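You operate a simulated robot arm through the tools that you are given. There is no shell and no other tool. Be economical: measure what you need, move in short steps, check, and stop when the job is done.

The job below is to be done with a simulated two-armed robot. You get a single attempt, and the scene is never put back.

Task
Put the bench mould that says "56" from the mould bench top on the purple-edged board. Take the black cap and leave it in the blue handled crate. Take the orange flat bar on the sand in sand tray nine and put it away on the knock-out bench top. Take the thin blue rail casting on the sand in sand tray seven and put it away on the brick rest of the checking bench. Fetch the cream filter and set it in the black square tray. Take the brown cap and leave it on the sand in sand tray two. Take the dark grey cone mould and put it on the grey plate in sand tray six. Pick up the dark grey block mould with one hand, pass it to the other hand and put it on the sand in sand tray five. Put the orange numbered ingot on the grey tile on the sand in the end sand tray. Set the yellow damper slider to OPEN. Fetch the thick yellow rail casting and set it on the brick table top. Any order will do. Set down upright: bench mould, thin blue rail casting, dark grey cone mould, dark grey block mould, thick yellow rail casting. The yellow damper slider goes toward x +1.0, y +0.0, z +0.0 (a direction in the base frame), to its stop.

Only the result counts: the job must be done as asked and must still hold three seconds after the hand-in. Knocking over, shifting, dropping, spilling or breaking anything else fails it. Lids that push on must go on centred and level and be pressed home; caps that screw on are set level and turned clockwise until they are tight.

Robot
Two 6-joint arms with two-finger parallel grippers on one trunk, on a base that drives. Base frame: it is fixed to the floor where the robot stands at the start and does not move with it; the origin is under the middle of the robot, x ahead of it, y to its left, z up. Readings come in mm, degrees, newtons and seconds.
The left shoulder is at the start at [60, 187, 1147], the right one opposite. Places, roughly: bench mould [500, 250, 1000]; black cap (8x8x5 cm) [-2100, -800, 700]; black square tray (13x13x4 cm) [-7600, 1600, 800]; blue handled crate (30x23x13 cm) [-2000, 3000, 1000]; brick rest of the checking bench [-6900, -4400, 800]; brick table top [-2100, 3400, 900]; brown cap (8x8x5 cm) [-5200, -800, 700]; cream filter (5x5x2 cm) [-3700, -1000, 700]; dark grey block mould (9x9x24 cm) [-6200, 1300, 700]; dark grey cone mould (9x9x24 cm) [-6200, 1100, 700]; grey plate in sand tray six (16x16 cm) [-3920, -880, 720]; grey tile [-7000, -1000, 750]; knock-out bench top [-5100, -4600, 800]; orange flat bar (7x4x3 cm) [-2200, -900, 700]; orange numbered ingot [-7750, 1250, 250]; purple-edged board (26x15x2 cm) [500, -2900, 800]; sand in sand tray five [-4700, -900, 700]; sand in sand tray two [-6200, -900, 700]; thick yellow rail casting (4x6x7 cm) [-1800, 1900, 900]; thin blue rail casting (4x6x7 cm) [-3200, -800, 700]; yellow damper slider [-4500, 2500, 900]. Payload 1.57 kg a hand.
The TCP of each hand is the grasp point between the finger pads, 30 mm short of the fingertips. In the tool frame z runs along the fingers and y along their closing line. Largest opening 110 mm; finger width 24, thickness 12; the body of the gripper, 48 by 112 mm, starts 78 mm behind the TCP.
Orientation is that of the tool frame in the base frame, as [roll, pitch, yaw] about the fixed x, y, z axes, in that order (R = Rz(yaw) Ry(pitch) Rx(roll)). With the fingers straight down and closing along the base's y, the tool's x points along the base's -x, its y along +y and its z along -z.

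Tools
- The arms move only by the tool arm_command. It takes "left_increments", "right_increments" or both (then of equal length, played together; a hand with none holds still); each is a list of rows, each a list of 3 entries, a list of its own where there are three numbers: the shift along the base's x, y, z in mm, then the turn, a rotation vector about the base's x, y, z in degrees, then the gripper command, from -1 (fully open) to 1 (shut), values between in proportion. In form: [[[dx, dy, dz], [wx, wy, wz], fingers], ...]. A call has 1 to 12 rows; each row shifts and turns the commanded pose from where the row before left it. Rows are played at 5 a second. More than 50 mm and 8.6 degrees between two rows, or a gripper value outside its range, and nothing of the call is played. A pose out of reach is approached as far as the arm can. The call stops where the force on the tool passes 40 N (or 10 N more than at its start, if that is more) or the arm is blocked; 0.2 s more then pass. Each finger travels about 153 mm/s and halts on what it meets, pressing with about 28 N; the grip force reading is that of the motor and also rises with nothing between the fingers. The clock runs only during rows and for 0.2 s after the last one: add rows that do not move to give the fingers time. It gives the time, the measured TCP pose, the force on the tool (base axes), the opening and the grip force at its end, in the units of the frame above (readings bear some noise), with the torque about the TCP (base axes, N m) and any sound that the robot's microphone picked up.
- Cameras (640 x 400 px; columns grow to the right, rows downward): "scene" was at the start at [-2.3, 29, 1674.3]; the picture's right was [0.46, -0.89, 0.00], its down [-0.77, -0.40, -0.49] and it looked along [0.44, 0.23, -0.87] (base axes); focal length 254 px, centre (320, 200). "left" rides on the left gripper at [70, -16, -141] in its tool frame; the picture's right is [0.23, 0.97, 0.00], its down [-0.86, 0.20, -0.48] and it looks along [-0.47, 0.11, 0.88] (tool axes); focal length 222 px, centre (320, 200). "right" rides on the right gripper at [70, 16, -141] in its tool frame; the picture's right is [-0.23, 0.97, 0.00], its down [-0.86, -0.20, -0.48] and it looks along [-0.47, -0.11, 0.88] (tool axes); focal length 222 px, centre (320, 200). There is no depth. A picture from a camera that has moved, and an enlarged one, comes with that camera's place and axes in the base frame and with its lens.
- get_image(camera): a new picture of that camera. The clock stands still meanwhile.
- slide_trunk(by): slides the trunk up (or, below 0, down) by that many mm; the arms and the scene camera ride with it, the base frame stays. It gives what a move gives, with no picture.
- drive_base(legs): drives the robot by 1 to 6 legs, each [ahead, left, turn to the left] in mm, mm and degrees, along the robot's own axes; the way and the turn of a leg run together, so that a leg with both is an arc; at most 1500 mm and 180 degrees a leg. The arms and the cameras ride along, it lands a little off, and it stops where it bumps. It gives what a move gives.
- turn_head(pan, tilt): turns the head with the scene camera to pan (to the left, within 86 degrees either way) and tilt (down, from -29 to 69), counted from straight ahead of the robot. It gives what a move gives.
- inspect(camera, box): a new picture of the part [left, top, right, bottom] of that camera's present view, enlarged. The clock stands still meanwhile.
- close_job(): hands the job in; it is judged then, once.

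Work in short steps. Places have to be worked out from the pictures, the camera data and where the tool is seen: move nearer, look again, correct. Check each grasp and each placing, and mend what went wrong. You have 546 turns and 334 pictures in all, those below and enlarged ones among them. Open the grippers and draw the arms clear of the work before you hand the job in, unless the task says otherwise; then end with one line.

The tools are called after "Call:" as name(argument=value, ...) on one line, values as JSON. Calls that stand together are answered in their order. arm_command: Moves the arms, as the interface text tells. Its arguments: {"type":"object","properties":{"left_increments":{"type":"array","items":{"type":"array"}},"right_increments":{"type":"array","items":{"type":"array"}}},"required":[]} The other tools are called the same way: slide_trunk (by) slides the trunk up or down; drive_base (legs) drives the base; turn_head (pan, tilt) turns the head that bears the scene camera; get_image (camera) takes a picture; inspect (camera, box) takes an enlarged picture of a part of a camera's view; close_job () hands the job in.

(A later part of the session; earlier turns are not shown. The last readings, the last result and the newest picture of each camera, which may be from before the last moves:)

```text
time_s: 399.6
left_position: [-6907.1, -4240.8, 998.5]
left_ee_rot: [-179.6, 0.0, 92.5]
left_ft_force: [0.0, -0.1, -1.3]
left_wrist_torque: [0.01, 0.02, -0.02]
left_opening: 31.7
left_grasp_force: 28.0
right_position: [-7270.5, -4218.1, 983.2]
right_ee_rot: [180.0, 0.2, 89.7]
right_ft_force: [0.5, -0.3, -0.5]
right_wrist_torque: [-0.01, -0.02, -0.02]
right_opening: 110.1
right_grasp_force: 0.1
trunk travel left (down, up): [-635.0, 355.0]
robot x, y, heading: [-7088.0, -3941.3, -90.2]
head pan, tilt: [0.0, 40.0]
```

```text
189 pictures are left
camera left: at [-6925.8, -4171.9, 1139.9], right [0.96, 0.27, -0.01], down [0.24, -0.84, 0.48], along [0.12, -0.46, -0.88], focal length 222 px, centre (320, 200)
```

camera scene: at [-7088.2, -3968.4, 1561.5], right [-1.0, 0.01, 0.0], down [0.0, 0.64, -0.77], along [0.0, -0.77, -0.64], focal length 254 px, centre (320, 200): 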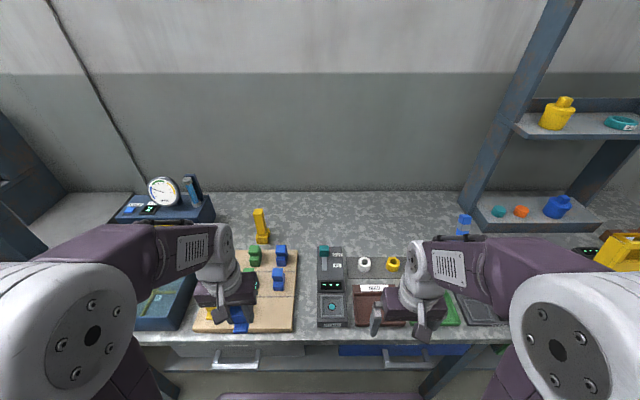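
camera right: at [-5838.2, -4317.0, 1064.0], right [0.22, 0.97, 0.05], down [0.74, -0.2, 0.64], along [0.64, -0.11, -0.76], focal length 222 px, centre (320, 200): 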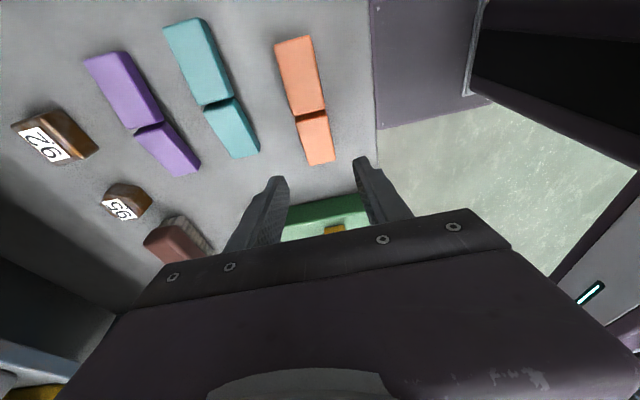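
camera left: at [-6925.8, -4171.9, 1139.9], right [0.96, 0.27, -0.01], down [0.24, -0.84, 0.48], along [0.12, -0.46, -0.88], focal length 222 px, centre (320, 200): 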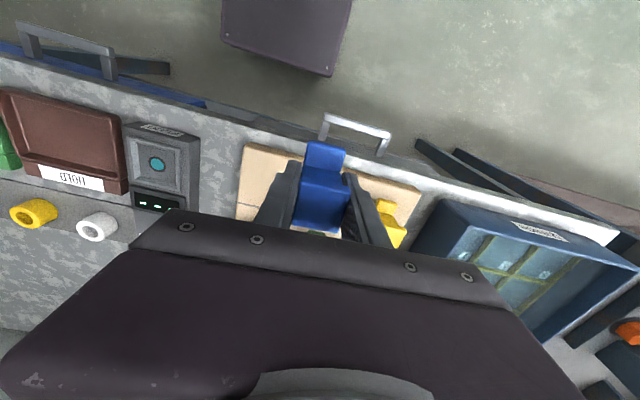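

Blue column x ≈ -6955; I place the rail above the free front place at (-6955, -4338) and look.

Call:
arm_command(left_increments=[[[-24, -40, 0], [0, 0, -2.5], 1], [[-24, -40, 0], [0, 0, 0], 1], [[0, -17, -20], [0, 0, 0], 1], [[0, 0, -25], [0, 0, 0], 1], [[0, 0, 0], [0, 0, 0], 1]])

Call:
inspect(camera="scene", box=[180, 220, 320, 350])

Call:
get_image(camera="left")

```text
time_s: 400.8
left_position: [-6954.4, -4338.8, 954.5]
left_ee_rot: [-179.6, 0.1, 90.1]
left_ft_force: [0.4, -0.2, -1.5]
left_wrist_torque: [0.0, -0.01, 0.0]
left_opening: 31.5
left_grasp_force: 28.1
right_position: [-7269.4, -4217.4, 983.1]
right_ee_rot: [-179.9, 0.3, 89.7]
right_ft_force: [-0.7, 1.1, 0.7]
right_wrist_torque: [-0.01, 0.0, 0.0]
right_opening: 110.1
right_grasp_force: 0.2
trunk travel left (down, up): [-635.0, 355.0]
robot x, y, heading: [-7089.9, -3942.5, -90.2]
head pan, tilt: [0.0, 40.0]
```

```text
3.08 times, centred on (250, 285) of scene
camera zoom: at [-7088.3, -3968.3, 1561.5], right [-1.0, 0.01, 0.0], down [0.0, 0.64, -0.77], along [0.0, -0.77, -0.64], focal length 782 px, centre (535, -62)
```

zoom: 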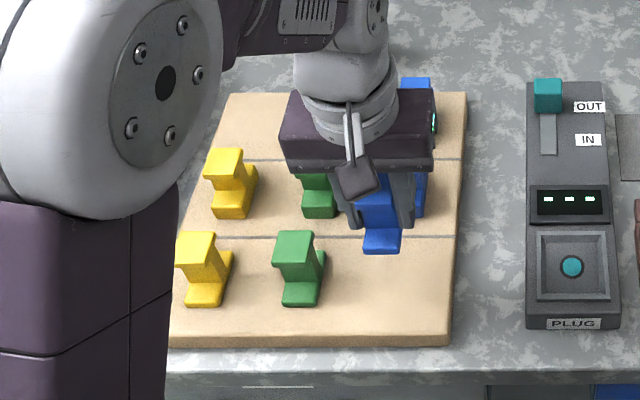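

```text
187 pictures are left
camera left: at [-6970.7, -4268.3, 1095.0], right [0.97, 0.23, -0.01], down [0.2, -0.85, 0.48], along [0.1, -0.47, -0.88], focal length 222 px, centre (320, 200)
```

left: 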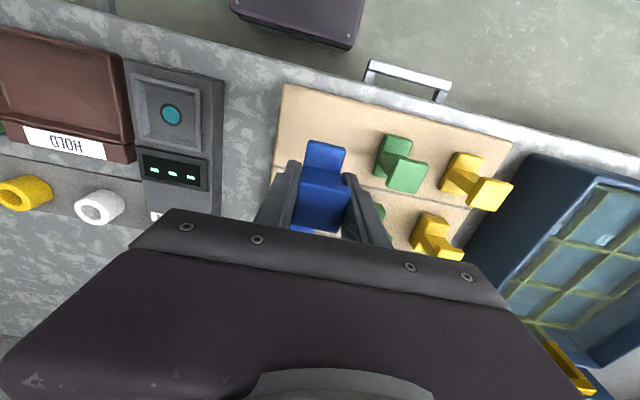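

Lined up with the blue column. I lower: fast to ≈ 900, then small steps.

Call:
arm_command(left_increments=[[[0, 0, -30], [0, 0, 0], 1], [[0, 0, -20], [0, 0, 0], 1], [[0, 0, -6], [0, 0, 0], 1], [[0, 0, -4], [0, 0, 0], 1], [[0, 0, -4], [0, 0, 0], 1], [[0, 0, 0], [0, 0, 0], 1]])

Call:
inspect(camera="scene", box=[180, 220, 320, 350])

```text
time_s: 402.2
left_position: [-6955.3, -4337.5, 889.8]
left_ee_rot: [-179.6, 0.1, 90.1]
left_ft_force: [0.1, -0.6, -1.4]
left_wrist_torque: [0.0, 0.04, 0.0]
left_opening: 31.7
left_grasp_force: 27.8
right_position: [-7269.6, -4218.6, 983.1]
right_ee_rot: [-180.0, 0.3, 89.7]
right_ft_force: [0.0, -0.5, 0.7]
right_wrist_torque: [-0.02, 0.0, 0.0]
right_opening: 109.9
right_grasp_force: 0.0
trunk travel left (down, up): [-635.0, 355.0]
robot x, y, heading: [-7086.1, -3946.0, -90.3]
head pan, tilt: [0.0, 40.0]
```

```text
3.08 times, centred on (250, 285) of scene
camera zoom: at [-7088.2, -3968.6, 1561.5], right [-1.0, 0.01, 0.0], down [0.0, 0.64, -0.77], along [0.0, -0.77, -0.64], focal length 782 px, centre (535, -62)
```

zoom: 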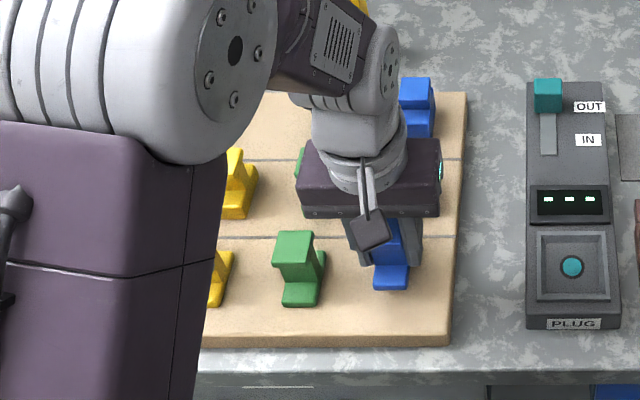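

Almost there. I shift 7 mm toward the front to match the row and creep down.

Call:
arm_command(left_increments=[[[0, 7, 0], [0, 0, 0], 1], [[0, 0, -3], [0, 0, 0], 1], [[0, 0, -3], [0, 0, 0], 1], [[0, 0, -3], [0, 0, 0], 1], [[0, 0, 0], [0, 0, 0], 1]])

```text
time_s: 403.4
left_position: [-6955.2, -4332.7, 880.9]
left_ee_rot: [-179.5, -0.1, 90.2]
left_ft_force: [0.8, 0.1, -1.5]
left_wrist_torque: [0.01, 0.0, -0.02]
left_opening: 31.7
left_grasp_force: 27.9
right_position: [-7269.2, -4217.6, 982.2]
right_ee_rot: [180.0, 0.3, 89.8]
right_ft_force: [0.8, -0.6, -0.1]
right_wrist_torque: [-0.01, -0.02, -0.01]
right_opening: 109.9
right_grasp_force: 0.0
trunk travel left (down, up): [-635.0, 355.0]
robot x, y, heading: [-7086.5, -3939.7, -90.3]
head pan, tilt: [0.0, 40.0]
```

Call:
arm_command(left_increments=[[[0, 0, -3], [0, 0, 0], 1], [[0, 0, -3], [0, 0, 0], 1], [[0, 0, -3], [0, 0, 0], 1], [[0, 0, 0], [0, 0, 0], 1]])

```text
time_s: 404.4
left_position: [-6954.9, -4331.6, 872.5]
left_ee_rot: [-179.6, 0.1, 90.1]
left_ft_force: [-0.3, -0.9, 4.0]
left_wrist_torque: [-0.04, -0.11, 0.02]
left_opening: 31.8
left_grasp_force: 27.9
right_position: [-7269.4, -4217.7, 982.6]
right_ee_rot: [179.9, 0.2, 89.6]
right_ft_force: [0.9, 0.7, 1.1]
right_wrist_torque: [0.05, -0.01, 0.0]
right_opening: 109.9
right_grasp_force: 0.0
trunk travel left (down, up): [-635.0, 355.0]
robot x, y, heading: [-7087.6, -3942.1, -90.4]
head pan, tilt: [0.0, 40.0]
```

Contact (+4 N). I open gently to ~56 mm and lift.

Call:
arm_command(left_increments=[[[0, 0, 0], [0, 0, 0], 0.35], [[0, 0, 0], [0, 0, 0], 0.15], [[0, 0, 0], [0, 0, 0], 0], [[0, 0, 25], [0, 0, 0], 0], [[0, 0, 45], [0, 0, 0], 0], [[0, 0, 45], [0, 0, 0], 0]])

Call:
inspect(camera="scene", box=[180, 220, 320, 350])

Call:
get_image(camera="left")

```text
time_s: 405.8
left_position: [-6955.9, -4330.9, 986.2]
left_ee_rot: [-179.6, -0.1, 90.1]
left_ft_force: [0.8, 0.9, 1.0]
left_wrist_torque: [-0.05, 0.0, 0.02]
left_opening: 55.2
left_grasp_force: 0.0
right_position: [-7269.3, -4217.5, 982.6]
right_ee_rot: [-180.0, 0.3, 89.7]
right_ft_force: [0.4, -0.6, -0.9]
right_wrist_torque: [-0.01, -0.03, 0.02]
right_opening: 110.0
right_grasp_force: 0.0
trunk travel left (down, up): [-635.0, 355.0]
robot x, y, heading: [-7087.0, -3940.4, -90.2]
head pan, tilt: [0.0, 40.0]
```

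```text
3.08 times, centred on (250, 285) of scene
camera zoom: at [-7088.4, -3967.5, 1561.5], right [-1.0, 0.01, 0.0], down [0.0, 0.64, -0.77], along [0.0, -0.77, -0.64], focal length 782 px, centre (535, -62)
```

zoom: 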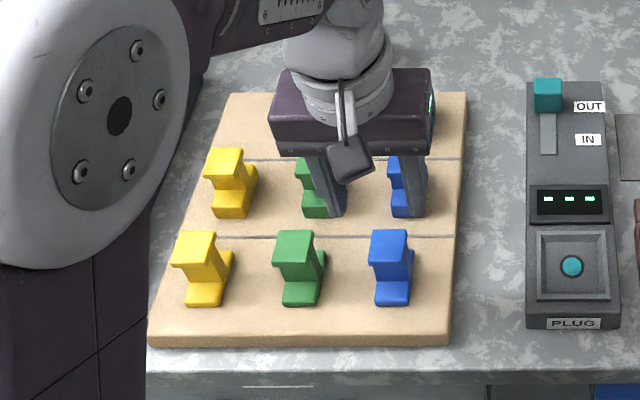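

```text
184 pictures are left
camera left: at [-6971.8, -4260.8, 1127.4], right [0.97, 0.23, -0.01], down [0.2, -0.85, 0.48], along [0.1, -0.47, -0.88], focal length 222 px, centre (320, 200)
```

left: 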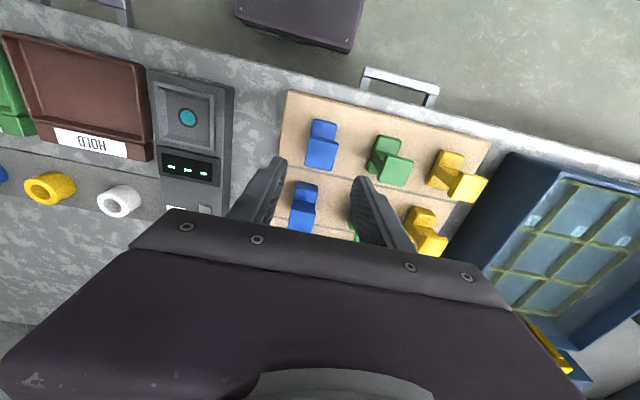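

The blue rail stands exactly in its place. I retract, back off, turn north and look for the way past the west end of the tray line.

Call:
arm_command(left_increments=[[[10, 40, 10], [0, 0, 0], 0], [[10, 40, 0], [0, 0, 0], -1], [[20, 30, 0], [0, 0, 0], -1]])

Call:
drive_base(legs=[[-900, 0, 0], [0, 0, 180]])

Call:
turn_head(pan=0, tilt=15)

Call:
get_image(camera="scene")

```text
time_s: 406.6
left_position: [-6915.9, -4220.6, 995.5]
left_ee_rot: [-179.5, 0.0, 90.0]
left_ft_force: [-0.6, 1.2, -0.4]
left_wrist_torque: [0.0, -0.03, 0.03]
left_opening: 110.1
left_grasp_force: 0.1
right_position: [-7269.8, -4216.8, 982.7]
right_ee_rot: [179.9, 0.3, 89.7]
right_ft_force: [0.7, -1.0, -0.3]
right_wrist_torque: [0.0, -0.01, 0.01]
right_opening: 110.3
right_grasp_force: 0.1
trunk travel left (down, up): [-635.0, 355.0]
robot x, y, heading: [-7087.0, -3942.5, -90.4]
head pan, tilt: [0.0, 40.0]
```

```text
time_s: 418.7
left_position: [-7258.7, -2764.1, 996.5]
left_ee_rot: [-179.6, -0.1, -89.2]
left_ft_force: [-0.3, -0.2, -0.6]
left_wrist_torque: [-0.02, -0.02, 0.0]
left_opening: 110.0
left_grasp_force: 0.1
right_position: [-6905.0, -2764.0, 982.2]
right_ee_rot: [-180.0, 0.3, -89.7]
right_ft_force: [-0.3, 0.7, -0.5]
right_wrist_torque: [0.0, 0.01, 0.0]
right_opening: 110.2
right_grasp_force: 0.0
trunk travel left (down, up): [-635.0, 355.0]
robot x, y, heading: [-7089.8, -3042.5, 90.3]
head pan, tilt: [0.0, 40.0]
```

```text
time_s: 419.6
left_position: [-7258.0, -2764.6, 995.7]
left_ee_rot: [-179.6, -0.1, -89.3]
left_ft_force: [1.0, 0.3, -0.9]
left_wrist_torque: [-0.01, 0.0, 0.01]
left_opening: 110.3
left_grasp_force: 0.1
right_position: [-6904.4, -2763.7, 983.3]
right_ee_rot: [179.9, 0.2, -89.7]
right_ft_force: [-0.5, 0.1, -1.2]
right_wrist_torque: [-0.03, 0.04, 0.0]
right_opening: 109.9
right_grasp_force: 0.0
trunk travel left (down, up): [-635.0, 355.0]
robot x, y, heading: [-7085.1, -3039.1, 90.3]
head pan, tilt: [0.0, 15.0]
```

```text
183 pictures are left
camera scene: at [-7086.0, -3009.8, 1601.0], right [1.0, 0.0, 0.0], down [0.0, -0.26, -0.97], along [0.0, 0.97, -0.26], focal length 254 px, centre (320, 200)
```

scene: 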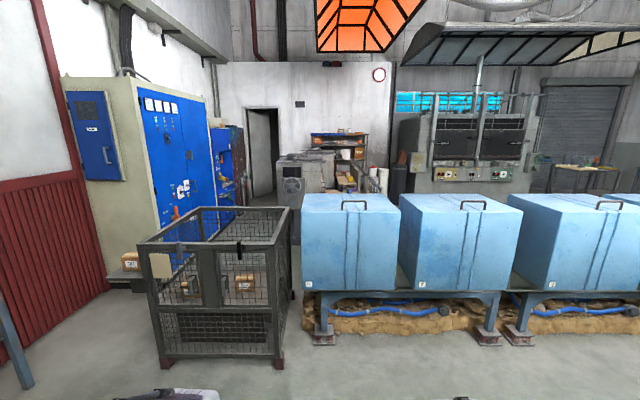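

There's a cage closing the west end, so I go back round the east end: right along the aisle, then north.

Call:
drive_base(legs=[[0, -1500, -0.3], [0, -1500, 0], [0, -1500, 0], [0, -1450, 0], [1500, 0, 0], [1450, 0, 0]])

Call:
get_image(camera="scene")

```text
time_s: 461.7
left_position: [-1248.1, 130.4, 997.0]
left_ee_rot: [-179.6, 0.0, -90.4]
left_ft_force: [-0.1, -0.8, -0.7]
left_wrist_torque: [0.02, 0.0, 0.0]
left_opening: 110.1
left_grasp_force: 0.1
right_position: [-894.7, 123.3, 982.1]
right_ee_rot: [-180.0, 0.4, -90.8]
right_ft_force: [-0.7, 0.2, -0.3]
right_wrist_torque: [0.0, 0.02, -0.02]
right_opening: 110.1
right_grasp_force: 0.1
trunk travel left (down, up): [-635.0, 355.0]
robot x, y, heading: [-1079.8, -154.6, 89.1]
head pan, tilt: [0.0, 15.0]
```

```text
182 pictures are left
camera scene: at [-1080.5, -120.1, 1601.1], right [1.0, -0.02, 0.0], down [0.0, -0.26, -0.97], along [0.01, 0.97, -0.26], focal length 254 px, centre (320, 200)
```

scene: 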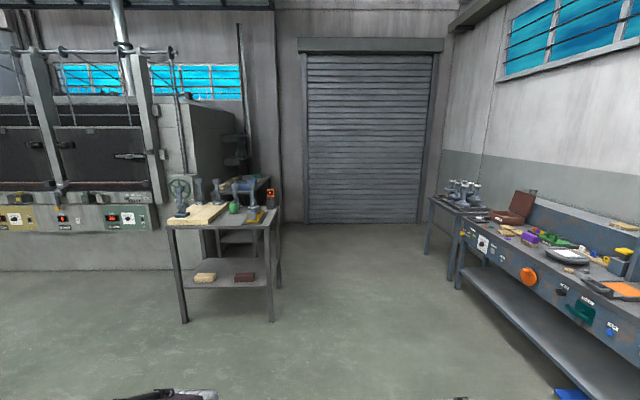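

I head to the damper slider on the furnace front at about (-4500, 2500).

Call:
drive_base(legs=[[700, 0, 0.9], [0, 1500, 0], [0, 1500, 0], [0, 350, 0], [650, 0, 0]])

Call:
get_image(camera="scene")

```text
time_s: 484.6
left_position: [-4571.0, 1504.4, 995.6]
left_ee_rot: [-179.5, 0.0, -90.9]
left_ft_force: [-0.7, -0.1, -0.4]
left_wrist_torque: [-0.02, 0.05, -0.02]
left_opening: 109.9
left_grasp_force: 0.1
right_position: [-4218.0, 1495.8, 982.2]
right_ee_rot: [-179.9, 0.3, -91.2]
right_ft_force: [0.2, 0.1, 0.9]
right_wrist_torque: [0.02, -0.02, 0.02]
right_opening: 110.0
right_grasp_force: 0.0
trunk travel left (down, up): [-635.0, 355.0]
robot x, y, heading: [-4404.5, 1221.2, 88.6]
head pan, tilt: [0.0, 15.0]
```

```text
181 pictures are left
camera scene: at [-4405.7, 1254.2, 1601.1], right [1.0, -0.02, 0.0], down [-0.01, -0.26, -0.97], along [0.02, 0.97, -0.26], focal length 254 px, centre (320, 200)
```

scene: 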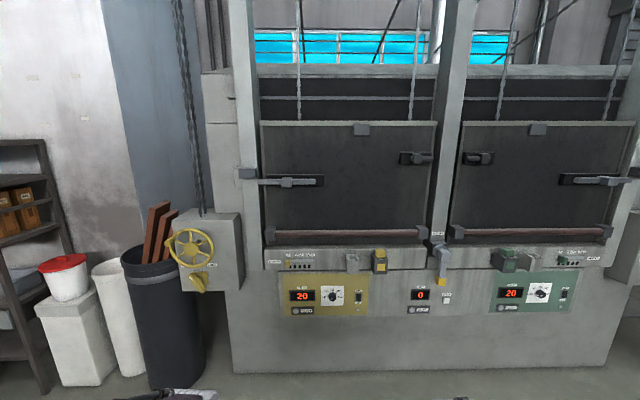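

Call:
inspect(camera="scene", box=[250, 230, 450, 330])

Call:
inspect(camera="scene", box=[430, 230, 620, 330])

```text
3.20 times, centred on (350, 280) of scene
camera zoom: at [-4405.7, 1254.2, 1601.1], right [1.0, -0.02, 0.0], down [-0.01, -0.26, -0.97], along [0.02, 0.97, -0.26], focal length 814 px, centre (224, -56)
```

zoom: 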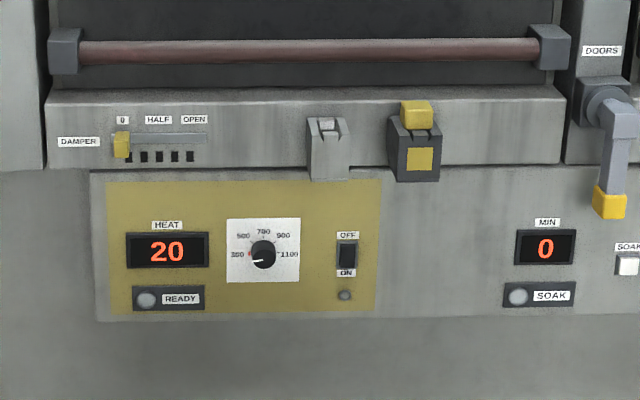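

```text
3.37 times, centred on (525, 280) of scene
camera zoom: at [-4405.7, 1254.2, 1601.1], right [1.0, -0.02, 0.0], down [-0.01, -0.26, -0.97], along [0.02, 0.97, -0.26], focal length 856 px, centre (-370, -70)
```

zoom: 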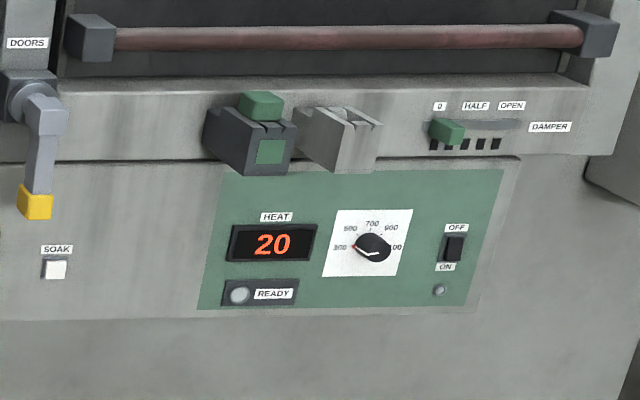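

The yellow damper knob is at about (-4558, 2525, 900), to be pushed +x about 130 mm. I turn the left hand to point forward with the fingers closed.

Call:
arm_command(left_increments=[[[0, 0, 0], [8.4, 0, 0], 1], [[0, 0, 0], [8.4, 0, 0], 1], [[0, 0, 0], [8.4, 0, 0], 1], [[0, 10, 0], [8.4, 0, 0], 1], [[0, 10, 0], [8.4, 0, 0], 1], [[0, 10, 0], [8.4, 0, 0], 1], [[0, 10, 0], [8.4, 0, 0], 1], [[0, 10, 0], [8.4, 0, 0], 1], [[0, 10, 0], [8.4, 0, 0], 1], [[0, 10, 0], [8.4, 0, 0], 1], [[0, 10, 0], [6, 0, 0], 1]])

Call:
get_image(camera="left")

```text
time_s: 487.0
left_position: [-4548.1, 1741.0, 1137.3]
left_ee_rot: [158.8, 85.3, -110.1]
left_ft_force: [0.5, -0.3, 0.3]
left_wrist_torque: [-0.02, -0.01, -0.03]
left_opening: 0.2
left_grasp_force: 20.7
left hand out of reach, approached as far as the arm can: row 2, 3, 4, 5, 6, 7, 8, 9, 10, 11
right_position: [-4218.5, 1495.9, 982.9]
right_ee_rot: [-180.0, 0.3, -91.2]
right_ft_force: [0.2, 1.2, -0.6]
right_wrist_torque: [-0.02, 0.01, 0.02]
right_opening: 110.3
right_grasp_force: 0.0
trunk travel left (down, up): [-635.0, 355.0]
robot x, y, heading: [-4404.6, 1220.9, 89.0]
head pan, tilt: [0.0, 15.0]
```

```text
178 pictures are left
camera left: at [-4529.9, 1595.6, 1077.6], right [-0.98, -0.04, -0.2], down [-0.16, -0.42, 0.89], along [-0.12, 0.91, 0.4], focal length 222 px, centre (320, 200)
```

left: 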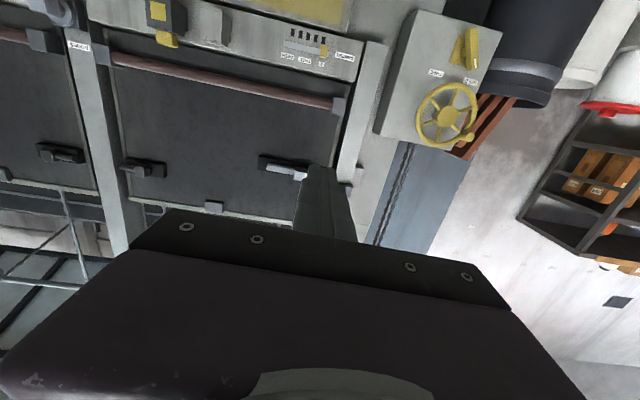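

The forward-pointing pose was unreachable so close in; I push the commanded point forward and see whether it settles exactly.

Call:
arm_command(left_increments=[[[0, 45, 0], [0, 0, 0], 1], [[0, 45, 0], [0, 0, 0], 1], [[0, 45, 0], [0, 0, 0], 1], [[0, 45, 0], [0, 0, 0], 1], [[0, 0, 0], [0, 0, 0], 1]])

```text
time_s: 488.2
left_position: [-4534.8, 1919.0, 1137.3]
left_ee_rot: [165.0, 85.7, -103.2]
left_ft_force: [0.4, -1.0, -0.4]
left_wrist_torque: [-0.01, -0.01, -0.01]
left_opening: 0.1
left_grasp_force: 21.1
left hand out of reach, approached as far as the arm can: row 1, 2
right_position: [-4217.5, 1495.3, 982.9]
right_ee_rot: [-180.0, 0.3, -91.2]
right_ft_force: [-0.2, -0.1, 0.4]
right_wrist_torque: [0.04, 0.02, 0.0]
right_opening: 109.9
right_grasp_force: 0.0
trunk travel left (down, up): [-635.0, 355.0]
robot x, y, heading: [-4406.2, 1218.6, 88.6]
head pan, tilt: [0.0, 15.0]
```

Now it points forward accurately. I lower the trunk 230 mm, shift left and drive 350 mm closer, then look.

Call:
slide_trunk(by=-230)

Call:
drive_base(legs=[[350, 60, 1.2]])

Call:
turn_head(pan=10, tilt=20)

Call:
get_image(camera="scene")

Call:
get_image(camera="left")

```text
time_s: 490.7
left_position: [-4534.5, 1918.1, 907.4]
left_ee_rot: [165.3, 85.6, -103.0]
left_ft_force: [-0.3, -1.0, -0.3]
left_wrist_torque: [-0.02, 0.03, -0.05]
left_opening: 0.0
left_grasp_force: 21.3
right_position: [-4217.3, 1495.7, 753.4]
right_ee_rot: [-180.0, 0.3, -91.2]
right_ft_force: [-0.3, 0.6, 0.3]
right_wrist_torque: [0.01, 0.01, 0.01]
right_opening: 110.0
right_grasp_force: 0.0
trunk travel left (down, up): [-405.0, 585.0]
robot x, y, heading: [-4406.4, 1217.8, 88.7]
head pan, tilt: [0.0, 15.0]
```

```text
time_s: 493.0
left_position: [-4606.8, 2268.2, 906.5]
left_ee_rot: [165.5, 85.5, -101.6]
left_ft_force: [0.1, -0.6, -0.5]
left_wrist_torque: [0.02, -0.01, 0.01]
left_opening: 0.0
left_grasp_force: 20.9
right_position: [-4279.9, 1851.2, 751.9]
right_ee_rot: [180.0, 0.2, -90.1]
right_ft_force: [-0.1, 0.0, 1.0]
right_wrist_torque: [0.0, -0.02, 0.02]
right_opening: 110.1
right_grasp_force: 0.1
trunk travel left (down, up): [-405.0, 585.0]
robot x, y, heading: [-4459.2, 1571.0, 90.0]
head pan, tilt: [0.0, 15.0]
```

```text
time_s: 493.7
left_position: [-4606.2, 2268.2, 907.5]
left_ee_rot: [165.3, 85.6, -101.9]
left_ft_force: [0.6, 0.5, 0.1]
left_wrist_torque: [-0.02, -0.01, -0.02]
left_opening: 0.0
left_grasp_force: 21.2
right_position: [-4280.4, 1850.1, 752.1]
right_ee_rot: [-180.0, 0.3, -90.0]
right_ft_force: [0.0, 0.5, 0.3]
right_wrist_torque: [-0.01, -0.02, -0.04]
right_opening: 109.8
right_grasp_force: 0.0
trunk travel left (down, up): [-405.0, 585.0]
robot x, y, heading: [-4462.6, 1572.9, 89.8]
head pan, tilt: [10.0, 20.0]
```

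```text
177 pictures are left
camera scene: at [-4478.8, 1604.0, 1363.0], right [0.99, 0.17, 0.0], down [0.06, -0.34, -0.94], along [-0.16, 0.93, -0.34], focal length 254 px, centre (320, 200)
```

scene: 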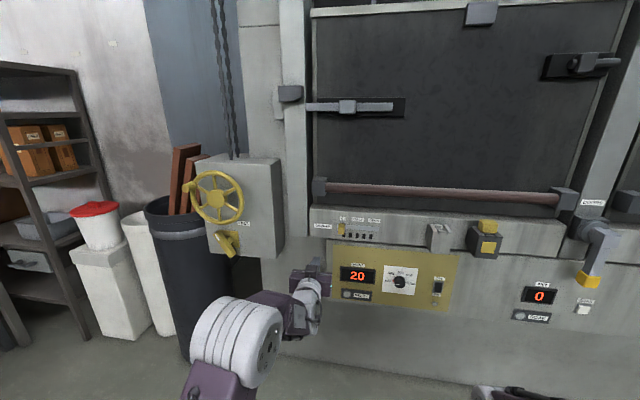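

```text
176 pictures are left
camera left: at [-4584.0, 2122.3, 847.8], right [-0.98, -0.07, -0.21], down [-0.16, -0.42, 0.89], along [-0.15, 0.9, 0.4], focal length 222 px, centre (320, 200)
```

left: 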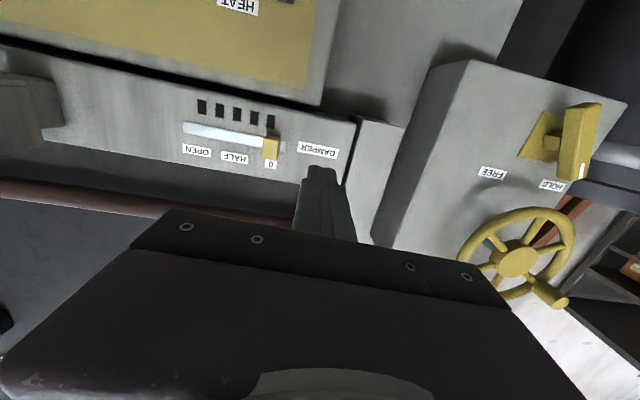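

Knob triangulated at (-4543, 2478, 932); OPEN end is near x -4415. I drive 120 mm ahead and raise the hand to knob height, left of it.

Call:
drive_base(legs=[[120, 0, 0]])

Call:
arm_command(left_increments=[[[10, 10, 25], [0, 0, 0], 1], [[0, 25, 0], [0, 0, 0], 1], [[0, 0, 0], [0, 0, 0], 1]])

Call:
get_image(camera="left")

Call:
inspect(camera="scene", box=[270, 190, 450, 310])

```text
time_s: 494.9
left_position: [-4605.1, 2387.0, 905.5]
left_ee_rot: [165.5, 85.4, -101.5]
left_ft_force: [0.0, 0.3, -0.2]
left_wrist_torque: [0.04, 0.01, -0.02]
left_opening: 0.0
left_grasp_force: 21.7
right_position: [-4280.1, 1971.0, 752.1]
right_ee_rot: [179.9, 0.2, -90.0]
right_ft_force: [0.0, 0.6, 0.0]
right_wrist_torque: [-0.03, 0.02, -0.01]
right_opening: 110.0
right_grasp_force: 0.0
trunk travel left (down, up): [-405.0, 585.0]
robot x, y, heading: [-4461.0, 1693.5, 90.0]
head pan, tilt: [10.0, 20.0]
```

```text
time_s: 495.7
left_position: [-4596.8, 2420.8, 931.2]
left_ee_rot: [165.1, 85.6, -101.9]
left_ft_force: [0.6, -0.3, -0.1]
left_wrist_torque: [-0.03, 0.03, -0.03]
left_opening: 0.0
left_grasp_force: 21.6
right_position: [-4280.1, 1969.7, 752.0]
right_ee_rot: [-180.0, 0.3, -90.0]
right_ft_force: [-0.9, 0.1, -0.7]
right_wrist_torque: [-0.02, 0.02, 0.04]
right_opening: 110.1
right_grasp_force: 0.0
trunk travel left (down, up): [-405.0, 585.0]
robot x, y, heading: [-4463.0, 1687.8, 89.9]
head pan, tilt: [10.0, 20.0]
```

```text
175 pictures are left
camera left: at [-4573.6, 2276.1, 872.6], right [-0.98, -0.07, -0.21], down [-0.16, -0.42, 0.89], along [-0.15, 0.9, 0.4], focal length 222 px, centre (320, 200)
```

left: 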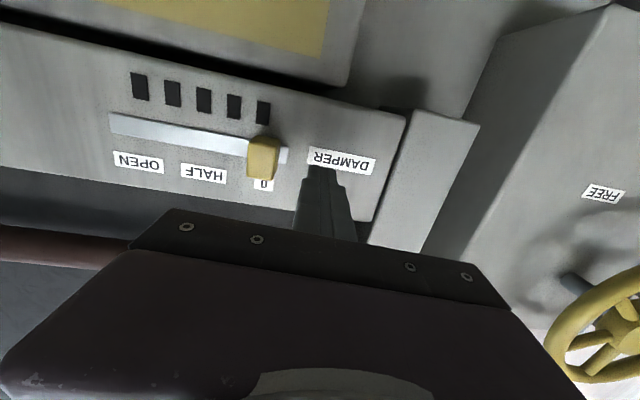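

```text
3.33 times, centred on (360, 250) of scene
camera zoom: at [-4478.7, 1722.4, 1363.0], right [0.98, 0.17, 0.0], down [0.06, -0.34, -0.94], along [-0.16, 0.93, -0.34], focal length 848 px, centre (187, 33)
```

zoom: 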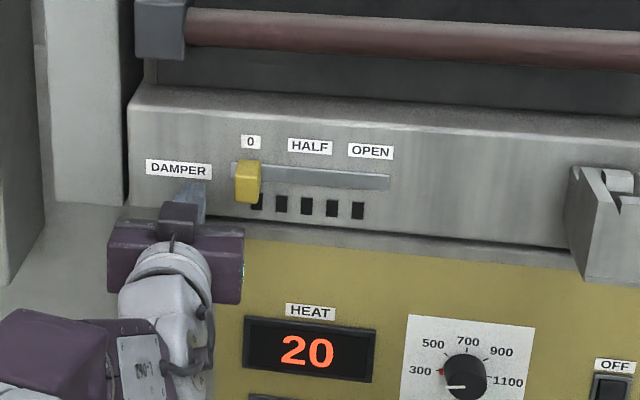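

Panel plane y ≈ 2496, knob protrudes ~20 mm. I extend the fingertips to y ≈ 2489 beside the knob, then push +x.

Call:
arm_command(left_increments=[[[0, 20, 0], [0, 0, 0], 1], [[0, 12, 0], [0, 0, 0], 1], [[0, 6, 0], [0, 0, 0], 1], [[10, 0, 0], [0, 0, 0], 1], [[10, 0, 0], [0, 0, 0], 1], [[10, 0, 0], [0, 0, 0], 1], [[15, 0, 0], [0, 0, 0], 1], [[15, 0, 0], [0, 0, 0], 1], [[0, 0, 0], [0, 0, 0], 1]])

Call:
inspect(camera="scene", box=[270, 190, 450, 310])

```text
time_s: 497.7
left_position: [-4534.8, 2459.9, 932.9]
left_ee_rot: [165.4, 85.6, -101.7]
left_ft_force: [-0.2, -0.3, -0.1]
left_wrist_torque: [-0.02, 0.0, -0.05]
left_opening: 0.0
left_grasp_force: 21.4
right_position: [-4279.3, 1969.2, 753.2]
right_ee_rot: [-179.9, 0.3, -90.0]
right_ft_force: [-0.1, 0.5, -0.3]
right_wrist_torque: [-0.01, -0.01, -0.01]
right_opening: 110.2
right_grasp_force: 0.0
trunk travel left (down, up): [-405.0, 585.0]
robot x, y, heading: [-4460.6, 1692.8, 90.0]
head pan, tilt: [10.0, 20.0]
```

```text
3.33 times, centred on (360, 250) of scene
camera zoom: at [-4479.0, 1723.3, 1363.0], right [0.98, 0.17, 0.0], down [0.06, -0.34, -0.94], along [-0.16, 0.93, -0.34], focal length 848 px, centre (187, 33)
```

zoom: 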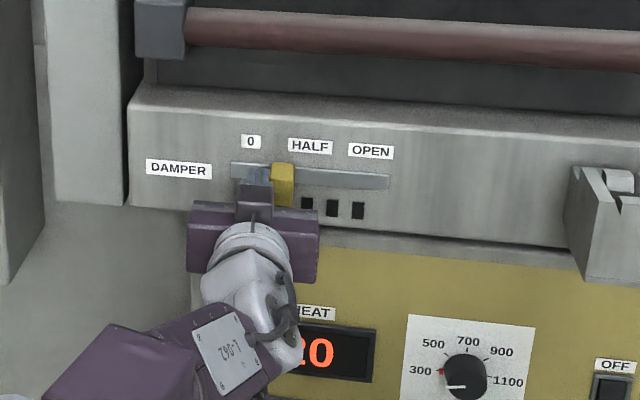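

The knob is sliding. I push on toward OPEN until it meets the stop.

Call:
arm_command(left_increments=[[[15, 0, 0], [0, 0, 0], 1], [[15, 0, 0], [0, 0, 0], 1], [[15, 0, 0], [0, 0, 0], 1], [[15, 0, 0], [0, 0, 0], 1], [[15, 0, 0], [0, 0, 0], 1], [[8, 0, 0], [0, 0, 0], 1], [[6, 0, 0], [0, 0, 0], 1], [[6, 0, 0], [0, 0, 0], 1], [[6, 0, 0], [0, 0, 0], 1]])

Call:
inspect(camera="scene", box=[270, 190, 450, 310])

```text
time_s: 499.7
left_position: [-4446.6, 2459.4, 931.9]
left_ee_rot: [169.9, 85.7, -96.4]
left_ft_force: [-35.0, -7.4, -4.6]
left_wrist_torque: [0.04, -0.06, -0.06]
left_opening: 0.0
left_grasp_force: 21.3
right_position: [-4285.0, 1969.6, 753.5]
right_ee_rot: [-179.6, 0.3, -89.9]
right_ft_force: [0.2, -0.3, 0.1]
right_wrist_torque: [-0.04, -0.01, -0.01]
right_opening: 109.9
right_grasp_force: 0.0
trunk travel left (down, up): [-405.0, 585.0]
robot x, y, heading: [-4461.2, 1690.7, 90.2]
head pan, tilt: [10.0, 20.0]
```

```text
3.33 times, centred on (360, 250) of scene
camera zoom: at [-4487.2, 1722.3, 1362.8], right [0.98, 0.18, 0.01], down [0.07, -0.34, -0.94], along [-0.16, 0.93, -0.34], focal length 848 px, centre (187, 33)
```

zoom: 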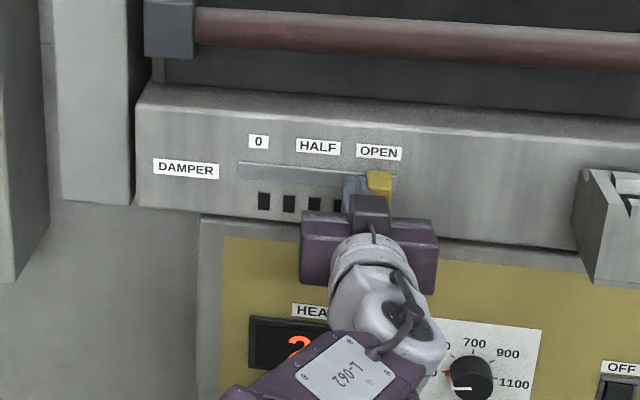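

The slider is at its stop under OPEN (-35 N). I back off sideways and withdraw.

Call:
arm_command(left_increments=[[[-20, 0, 0], [0, 0, 0], 1], [[-25, 0, 0], [0, 0, 0], 1], [[0, -45, 0], [0, 0, 0], 1], [[0, -45, 0], [0, 0, 0], 1], [[0, 0, 0], [0, 0, 0], 1]])

Call:
inspect(camera="scene", box=[270, 190, 450, 310])

```text
time_s: 500.9
left_position: [-4479.4, 2369.6, 931.9]
left_ee_rot: [165.5, 85.6, -101.6]
left_ft_force: [-0.3, -0.5, -0.3]
left_wrist_torque: [0.01, 0.01, -0.01]
left_opening: 0.0
left_grasp_force: 21.1
right_position: [-4279.9, 1970.0, 752.3]
right_ee_rot: [180.0, 0.3, -90.1]
right_ft_force: [0.3, -0.4, 0.2]
right_wrist_torque: [-0.01, 0.01, 0.03]
right_opening: 110.0
right_grasp_force: 0.1
trunk travel left (down, up): [-405.0, 585.0]
robot x, y, heading: [-4460.5, 1693.2, 89.9]
head pan, tilt: [10.0, 20.0]
```

```text
3.33 times, centred on (360, 250) of scene
camera zoom: at [-4478.6, 1723.6, 1362.9], right [0.98, 0.17, 0.0], down [0.06, -0.34, -0.94], along [-0.16, 0.93, -0.34], focal length 848 px, centre (187, 33)
```

zoom: 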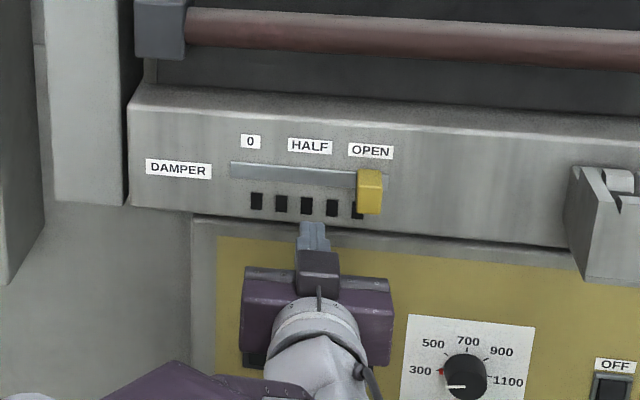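

The slider rests at OPEN. I back off, and turn the left hand down again.

Call:
drive_base(legs=[[-500, 0, 0]])

Call:
arm_command(left_increments=[[[0, -45, 0], [0, 0, 0], 0], [[0, -45, 0], [-8.4, 0, 0], -1], [[0, -45, 0], [-8.4, 0, 0], -1], [[0, -45, 0], [-8.4, 0, 0], -1], [[0, -45, 0], [-8.4, 0, 0], -1], [[0, -45, 0], [-8.4, 0, 0], -1], [[0, -45, 0], [-8.4, 0, 0], -1], [[0, -20, 0], [-8.4, 0, 0], -1], [[0, 0, 0], [-8.4, 0, 0], -1], [[0, 0, 0], [-8.4, 0, 0], -1], [[0, 0, 0], [-8.4, 0, 0], -1]])

```text
time_s: 503.9
left_position: [-4478.4, 1867.5, 932.5]
left_ee_rot: [165.2, 85.6, -102.0]
left_ft_force: [0.0, -0.3, 0.4]
left_wrist_torque: [0.0, -0.01, 0.02]
left_opening: 0.0
left_grasp_force: 21.3
right_position: [-4281.1, 1468.0, 754.1]
right_ee_rot: [179.9, 0.2, -90.1]
right_ft_force: [0.6, -0.7, 0.1]
right_wrist_torque: [0.03, -0.02, 0.03]
right_opening: 110.0
right_grasp_force: 0.0
trunk travel left (down, up): [-405.0, 585.0]
robot x, y, heading: [-4464.7, 1190.6, 89.8]
head pan, tilt: [10.0, 20.0]
```

```text
time_s: 506.3
left_position: [-4478.0, 1533.8, 933.0]
left_ee_rot: [177.1, 1.5, -91.0]
left_ft_force: [-0.3, 0.8, 0.2]
left_wrist_torque: [0.0, -0.02, -0.01]
left_opening: 109.8
left_grasp_force: 0.0
right_position: [-4279.6, 1469.3, 752.8]
right_ee_rot: [-179.9, 0.2, -90.2]
right_ft_force: [0.7, 0.1, -0.7]
right_wrist_torque: [-0.03, 0.02, 0.01]
right_opening: 110.1
right_grasp_force: 0.1
trunk travel left (down, up): [-405.0, 585.0]
robot x, y, heading: [-4460.9, 1189.8, 89.5]
head pan, tilt: [10.0, 20.0]
```

I level the left hand and move it out to its side.

Call:
arm_command(left_increments=[[[-45, 0, 0], [-1.55, -2.87, 1], -1], [[-45, 0, 0], [0, 0, 0], -1], [[-45, -20, 0], [0, 0, 0], -1], [[-40, -20, 0], [0, 0, 0], -1]])

Call:
drive_base(legs=[[-600, 0, 0.5], [0, 1200, 0], [0, 500, 0]])

Call:
turn_head(pan=0, tilt=20)

Call:
get_image(camera="scene")

```text
time_s: 507.3
left_position: [-4653.0, 1494.2, 934.4]
left_ee_rot: [179.9, 0.1, -89.9]
left_ft_force: [-0.7, 0.2, 0.1]
left_wrist_torque: [-0.02, -0.04, 0.04]
left_opening: 110.1
left_grasp_force: 0.0
right_position: [-4281.1, 1467.4, 752.2]
right_ee_rot: [180.0, 0.2, -90.1]
right_ft_force: [0.3, 0.7, 0.5]
right_wrist_torque: [-0.02, 0.02, 0.0]
right_opening: 110.0
right_grasp_force: 0.0
trunk travel left (down, up): [-405.0, 585.0]
robot x, y, heading: [-4463.3, 1189.5, 90.0]
head pan, tilt: [10.0, 20.0]
```

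```text
time_s: 518.0
left_position: [-6091.5, 871.6, 933.5]
left_ee_rot: [179.8, 0.1, -89.3]
left_ft_force: [0.3, -0.5, -0.4]
left_wrist_torque: [-0.01, 0.06, 0.02]
left_opening: 109.9
left_grasp_force: 0.0
right_position: [-5719.4, 847.1, 752.8]
right_ee_rot: [179.8, 0.3, -89.7]
right_ft_force: [-0.7, -1.2, 0.4]
right_wrist_torque: [0.01, 0.03, 0.01]
right_opening: 110.1
right_grasp_force: 0.0
trunk travel left (down, up): [-405.0, 585.0]
robot x, y, heading: [-5901.8, 568.9, 90.3]
head pan, tilt: [10.0, 20.0]
stopped in leg 3: the robot was blocked; the commanded pose is now the measured one
```

```text
time_s: 518.7
left_position: [-6094.4, 870.3, 933.0]
left_ee_rot: [-179.9, 0.1, -89.4]
left_ft_force: [-0.7, 0.1, 0.8]
left_wrist_torque: [0.0, 0.04, 0.05]
left_opening: 110.2
left_grasp_force: 0.0
right_position: [-5722.0, 847.1, 752.2]
right_ee_rot: [-180.0, 0.3, -89.5]
right_ft_force: [0.3, -0.2, -0.1]
right_wrist_torque: [0.02, 0.0, 0.0]
right_opening: 110.1
right_grasp_force: 0.0
trunk travel left (down, up): [-405.0, 585.0]
robot x, y, heading: [-5901.8, 571.1, 90.5]
head pan, tilt: [0.0, 20.0]
```

```text
170 pictures are left
camera scene: at [-5902.5, 600.9, 1363.0], right [1.0, 0.01, 0.0], down [0.0, -0.34, -0.94], along [-0.01, 0.94, -0.34], focal length 254 px, centre (320, 200)
```

scene: 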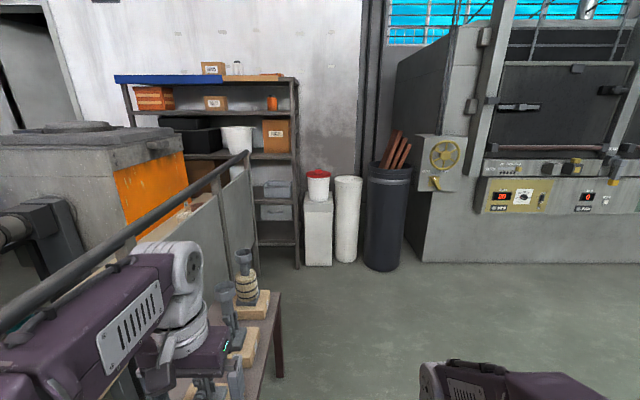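

The base was blocked by the mould table's side. I look with the left camera before moving.

Call:
get_image(camera="left")

Call:
turn_head(pan=40, tilt=40)

Call:
get_image(camera="scene")

```text
169 pictures are left
camera left: at [-6077.2, 800.6, 1074.1], right [-0.97, -0.24, 0.0], down [-0.21, 0.85, 0.48], along [-0.11, 0.47, -0.88], focal length 222 px, centre (320, 200)
```

left: 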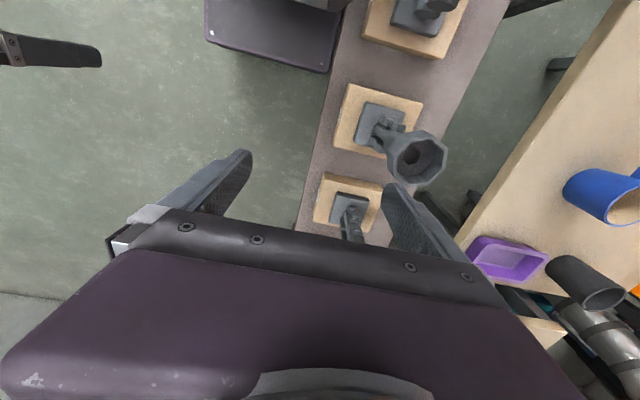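

```text
time_s: 519.8
left_position: [-6093.8, 870.7, 932.7]
left_ee_rot: [180.0, 0.2, -89.4]
left_ft_force: [-0.2, -0.6, -0.2]
left_wrist_torque: [0.0, 0.0, -0.02]
left_opening: 109.9
left_grasp_force: 0.1
right_position: [-5721.1, 847.5, 752.9]
right_ee_rot: [180.0, 0.3, -89.5]
right_ft_force: [0.2, 0.2, 0.8]
right_wrist_torque: [0.01, 0.0, -0.03]
right_opening: 110.3
right_grasp_force: 0.1
trunk travel left (down, up): [-405.0, 585.0]
robot x, y, heading: [-5901.3, 570.2, 90.2]
head pan, tilt: [40.0, 40.0]
```

```text
168 pictures are left
camera scene: at [-5956.9, 572.7, 1331.6], right [0.76, 0.65, 0.0], down [0.42, -0.49, -0.77], along [-0.5, 0.58, -0.64], focal length 254 px, centre (320, 200)
```

scene: 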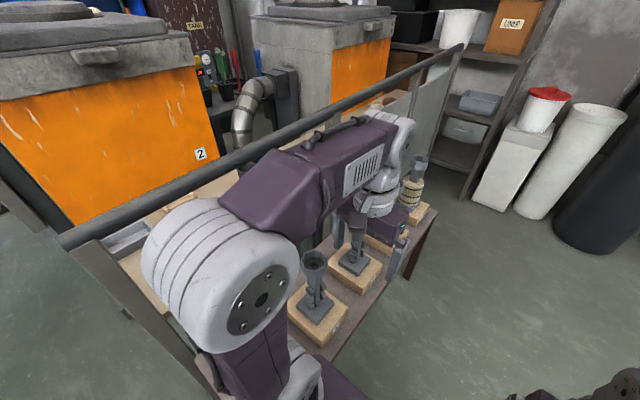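

I drive right (+x) away from the table, then look at it squarely.

Call:
drive_base(legs=[[0, -450, 0], [0, 0, 90]])

Call:
turn_head(pan=0, tilt=30)

Call:
get_image(camera="scene")

```text
time_s: 526.3
left_position: [-5752.1, 382.2, 933.4]
left_ee_rot: [-180.0, 0.0, 0.3]
left_ft_force: [-0.3, 0.0, -0.2]
left_wrist_torque: [0.02, 0.02, -0.01]
left_opening: 109.9
left_grasp_force: 0.0
right_position: [-5728.0, 753.9, 752.7]
right_ee_rot: [180.0, 0.2, 0.2]
right_ft_force: [-0.2, 0.0, -0.5]
right_wrist_torque: [-0.01, 0.03, 0.03]
right_opening: 109.9
right_grasp_force: 0.0
trunk travel left (down, up): [-405.0, 585.0]
robot x, y, heading: [-5448.2, 571.5, -180.0]
head pan, tilt: [40.0, 40.0]
```

```text
time_s: 527.4
left_position: [-5752.9, 380.4, 932.9]
left_ee_rot: [180.0, 0.2, 0.4]
left_ft_force: [-1.0, -0.6, 0.4]
left_wrist_torque: [-0.05, 0.0, 0.01]
left_opening: 110.1
left_grasp_force: 0.1
right_position: [-5728.8, 752.5, 753.1]
right_ee_rot: [179.9, 0.3, 0.1]
right_ft_force: [-0.4, 0.2, 0.3]
right_wrist_torque: [-0.01, 0.01, 0.03]
right_opening: 109.7
right_grasp_force: 0.1
trunk travel left (down, up): [-405.0, 585.0]
robot x, y, heading: [-5449.1, 575.0, -179.8]
head pan, tilt: [0.0, 30.0]
```

```text
167 pictures are left
camera scene: at [-5482.5, 570.7, 1346.9], right [0.0, 1.0, 0.0], down [0.5, 0.0, -0.87], along [-0.87, 0.0, -0.5], focal length 254 px, centre (320, 200)
```

scene: 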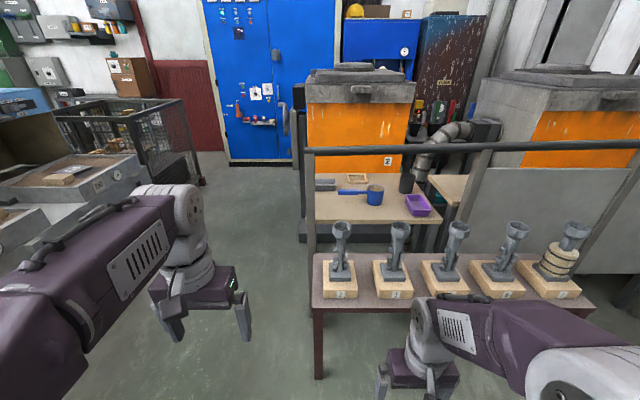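

I zoom in on the five moulds on their pads.

Call:
inspect(camera="scene", box=[310, 200, 470, 310])

Call:
inspect(camera="scene", box=[450, 200, 610, 310])

```text
3.64 times, centred on (390, 255) of scene
camera zoom: at [-5482.5, 570.7, 1346.9], right [0.0, 1.0, 0.0], down [0.5, 0.0, -0.87], along [-0.87, 0.0, -0.5], focal length 925 px, centre (66, 0)
```

zoom: 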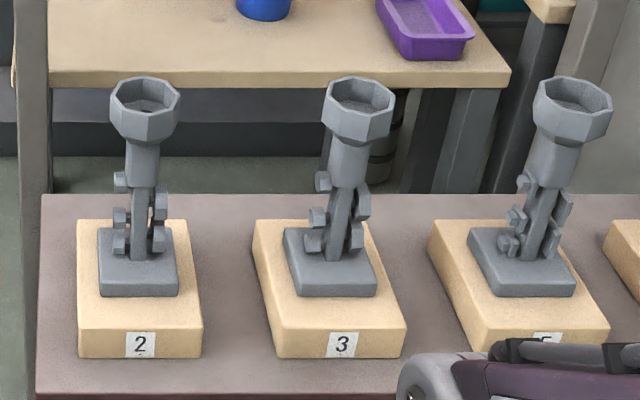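

```text
3.64 times, centred on (530, 255) of scene
camera zoom: at [-5482.5, 570.7, 1346.9], right [0.0, 1.0, 0.0], down [0.5, 0.0, -0.87], along [-0.87, 0.0, -0.5], focal length 925 px, centre (-444, 0)
```

zoom: 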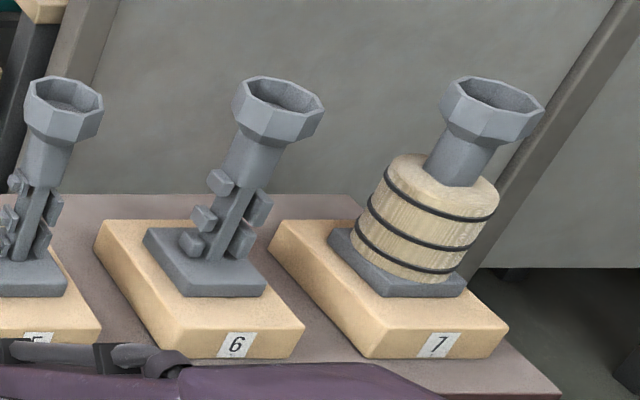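

The pads read 2, 3, 5, 6, 7. To tell the cone mould from the block mould, I move opposite pads 5 and 6 for a closer look.

Call:
drive_base(legs=[[0, -560, 0], [150, 0, 0]])

Call:
get_image(camera="scene")

```text
time_s: 531.6
left_position: [-5904.5, 942.4, 933.6]
left_ee_rot: [180.0, 0.1, 0.1]
left_ft_force: [0.4, -0.1, -0.9]
left_wrist_torque: [-0.04, -0.03, 0.02]
left_opening: 109.8
left_grasp_force: 0.0
right_position: [-5878.7, 1316.4, 753.4]
right_ee_rot: [180.0, 0.3, -0.3]
right_ft_force: [-0.2, -0.7, 0.1]
right_wrist_torque: [0.02, -0.03, 0.0]
right_opening: 110.0
right_grasp_force: 0.1
trunk travel left (down, up): [-405.0, 585.0]
robot x, y, heading: [-5597.2, 1133.5, 180.0]
head pan, tilt: [0.0, 30.0]
```

```text
164 pictures are left
camera scene: at [-5633.9, 1131.7, 1346.9], right [0.0, 1.0, 0.0], down [0.5, 0.0, -0.87], along [-0.87, 0.0, -0.5], focal length 254 px, centre (320, 200)
```

scene: 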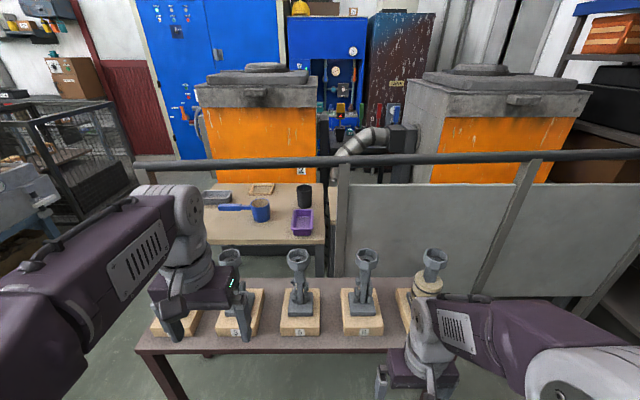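

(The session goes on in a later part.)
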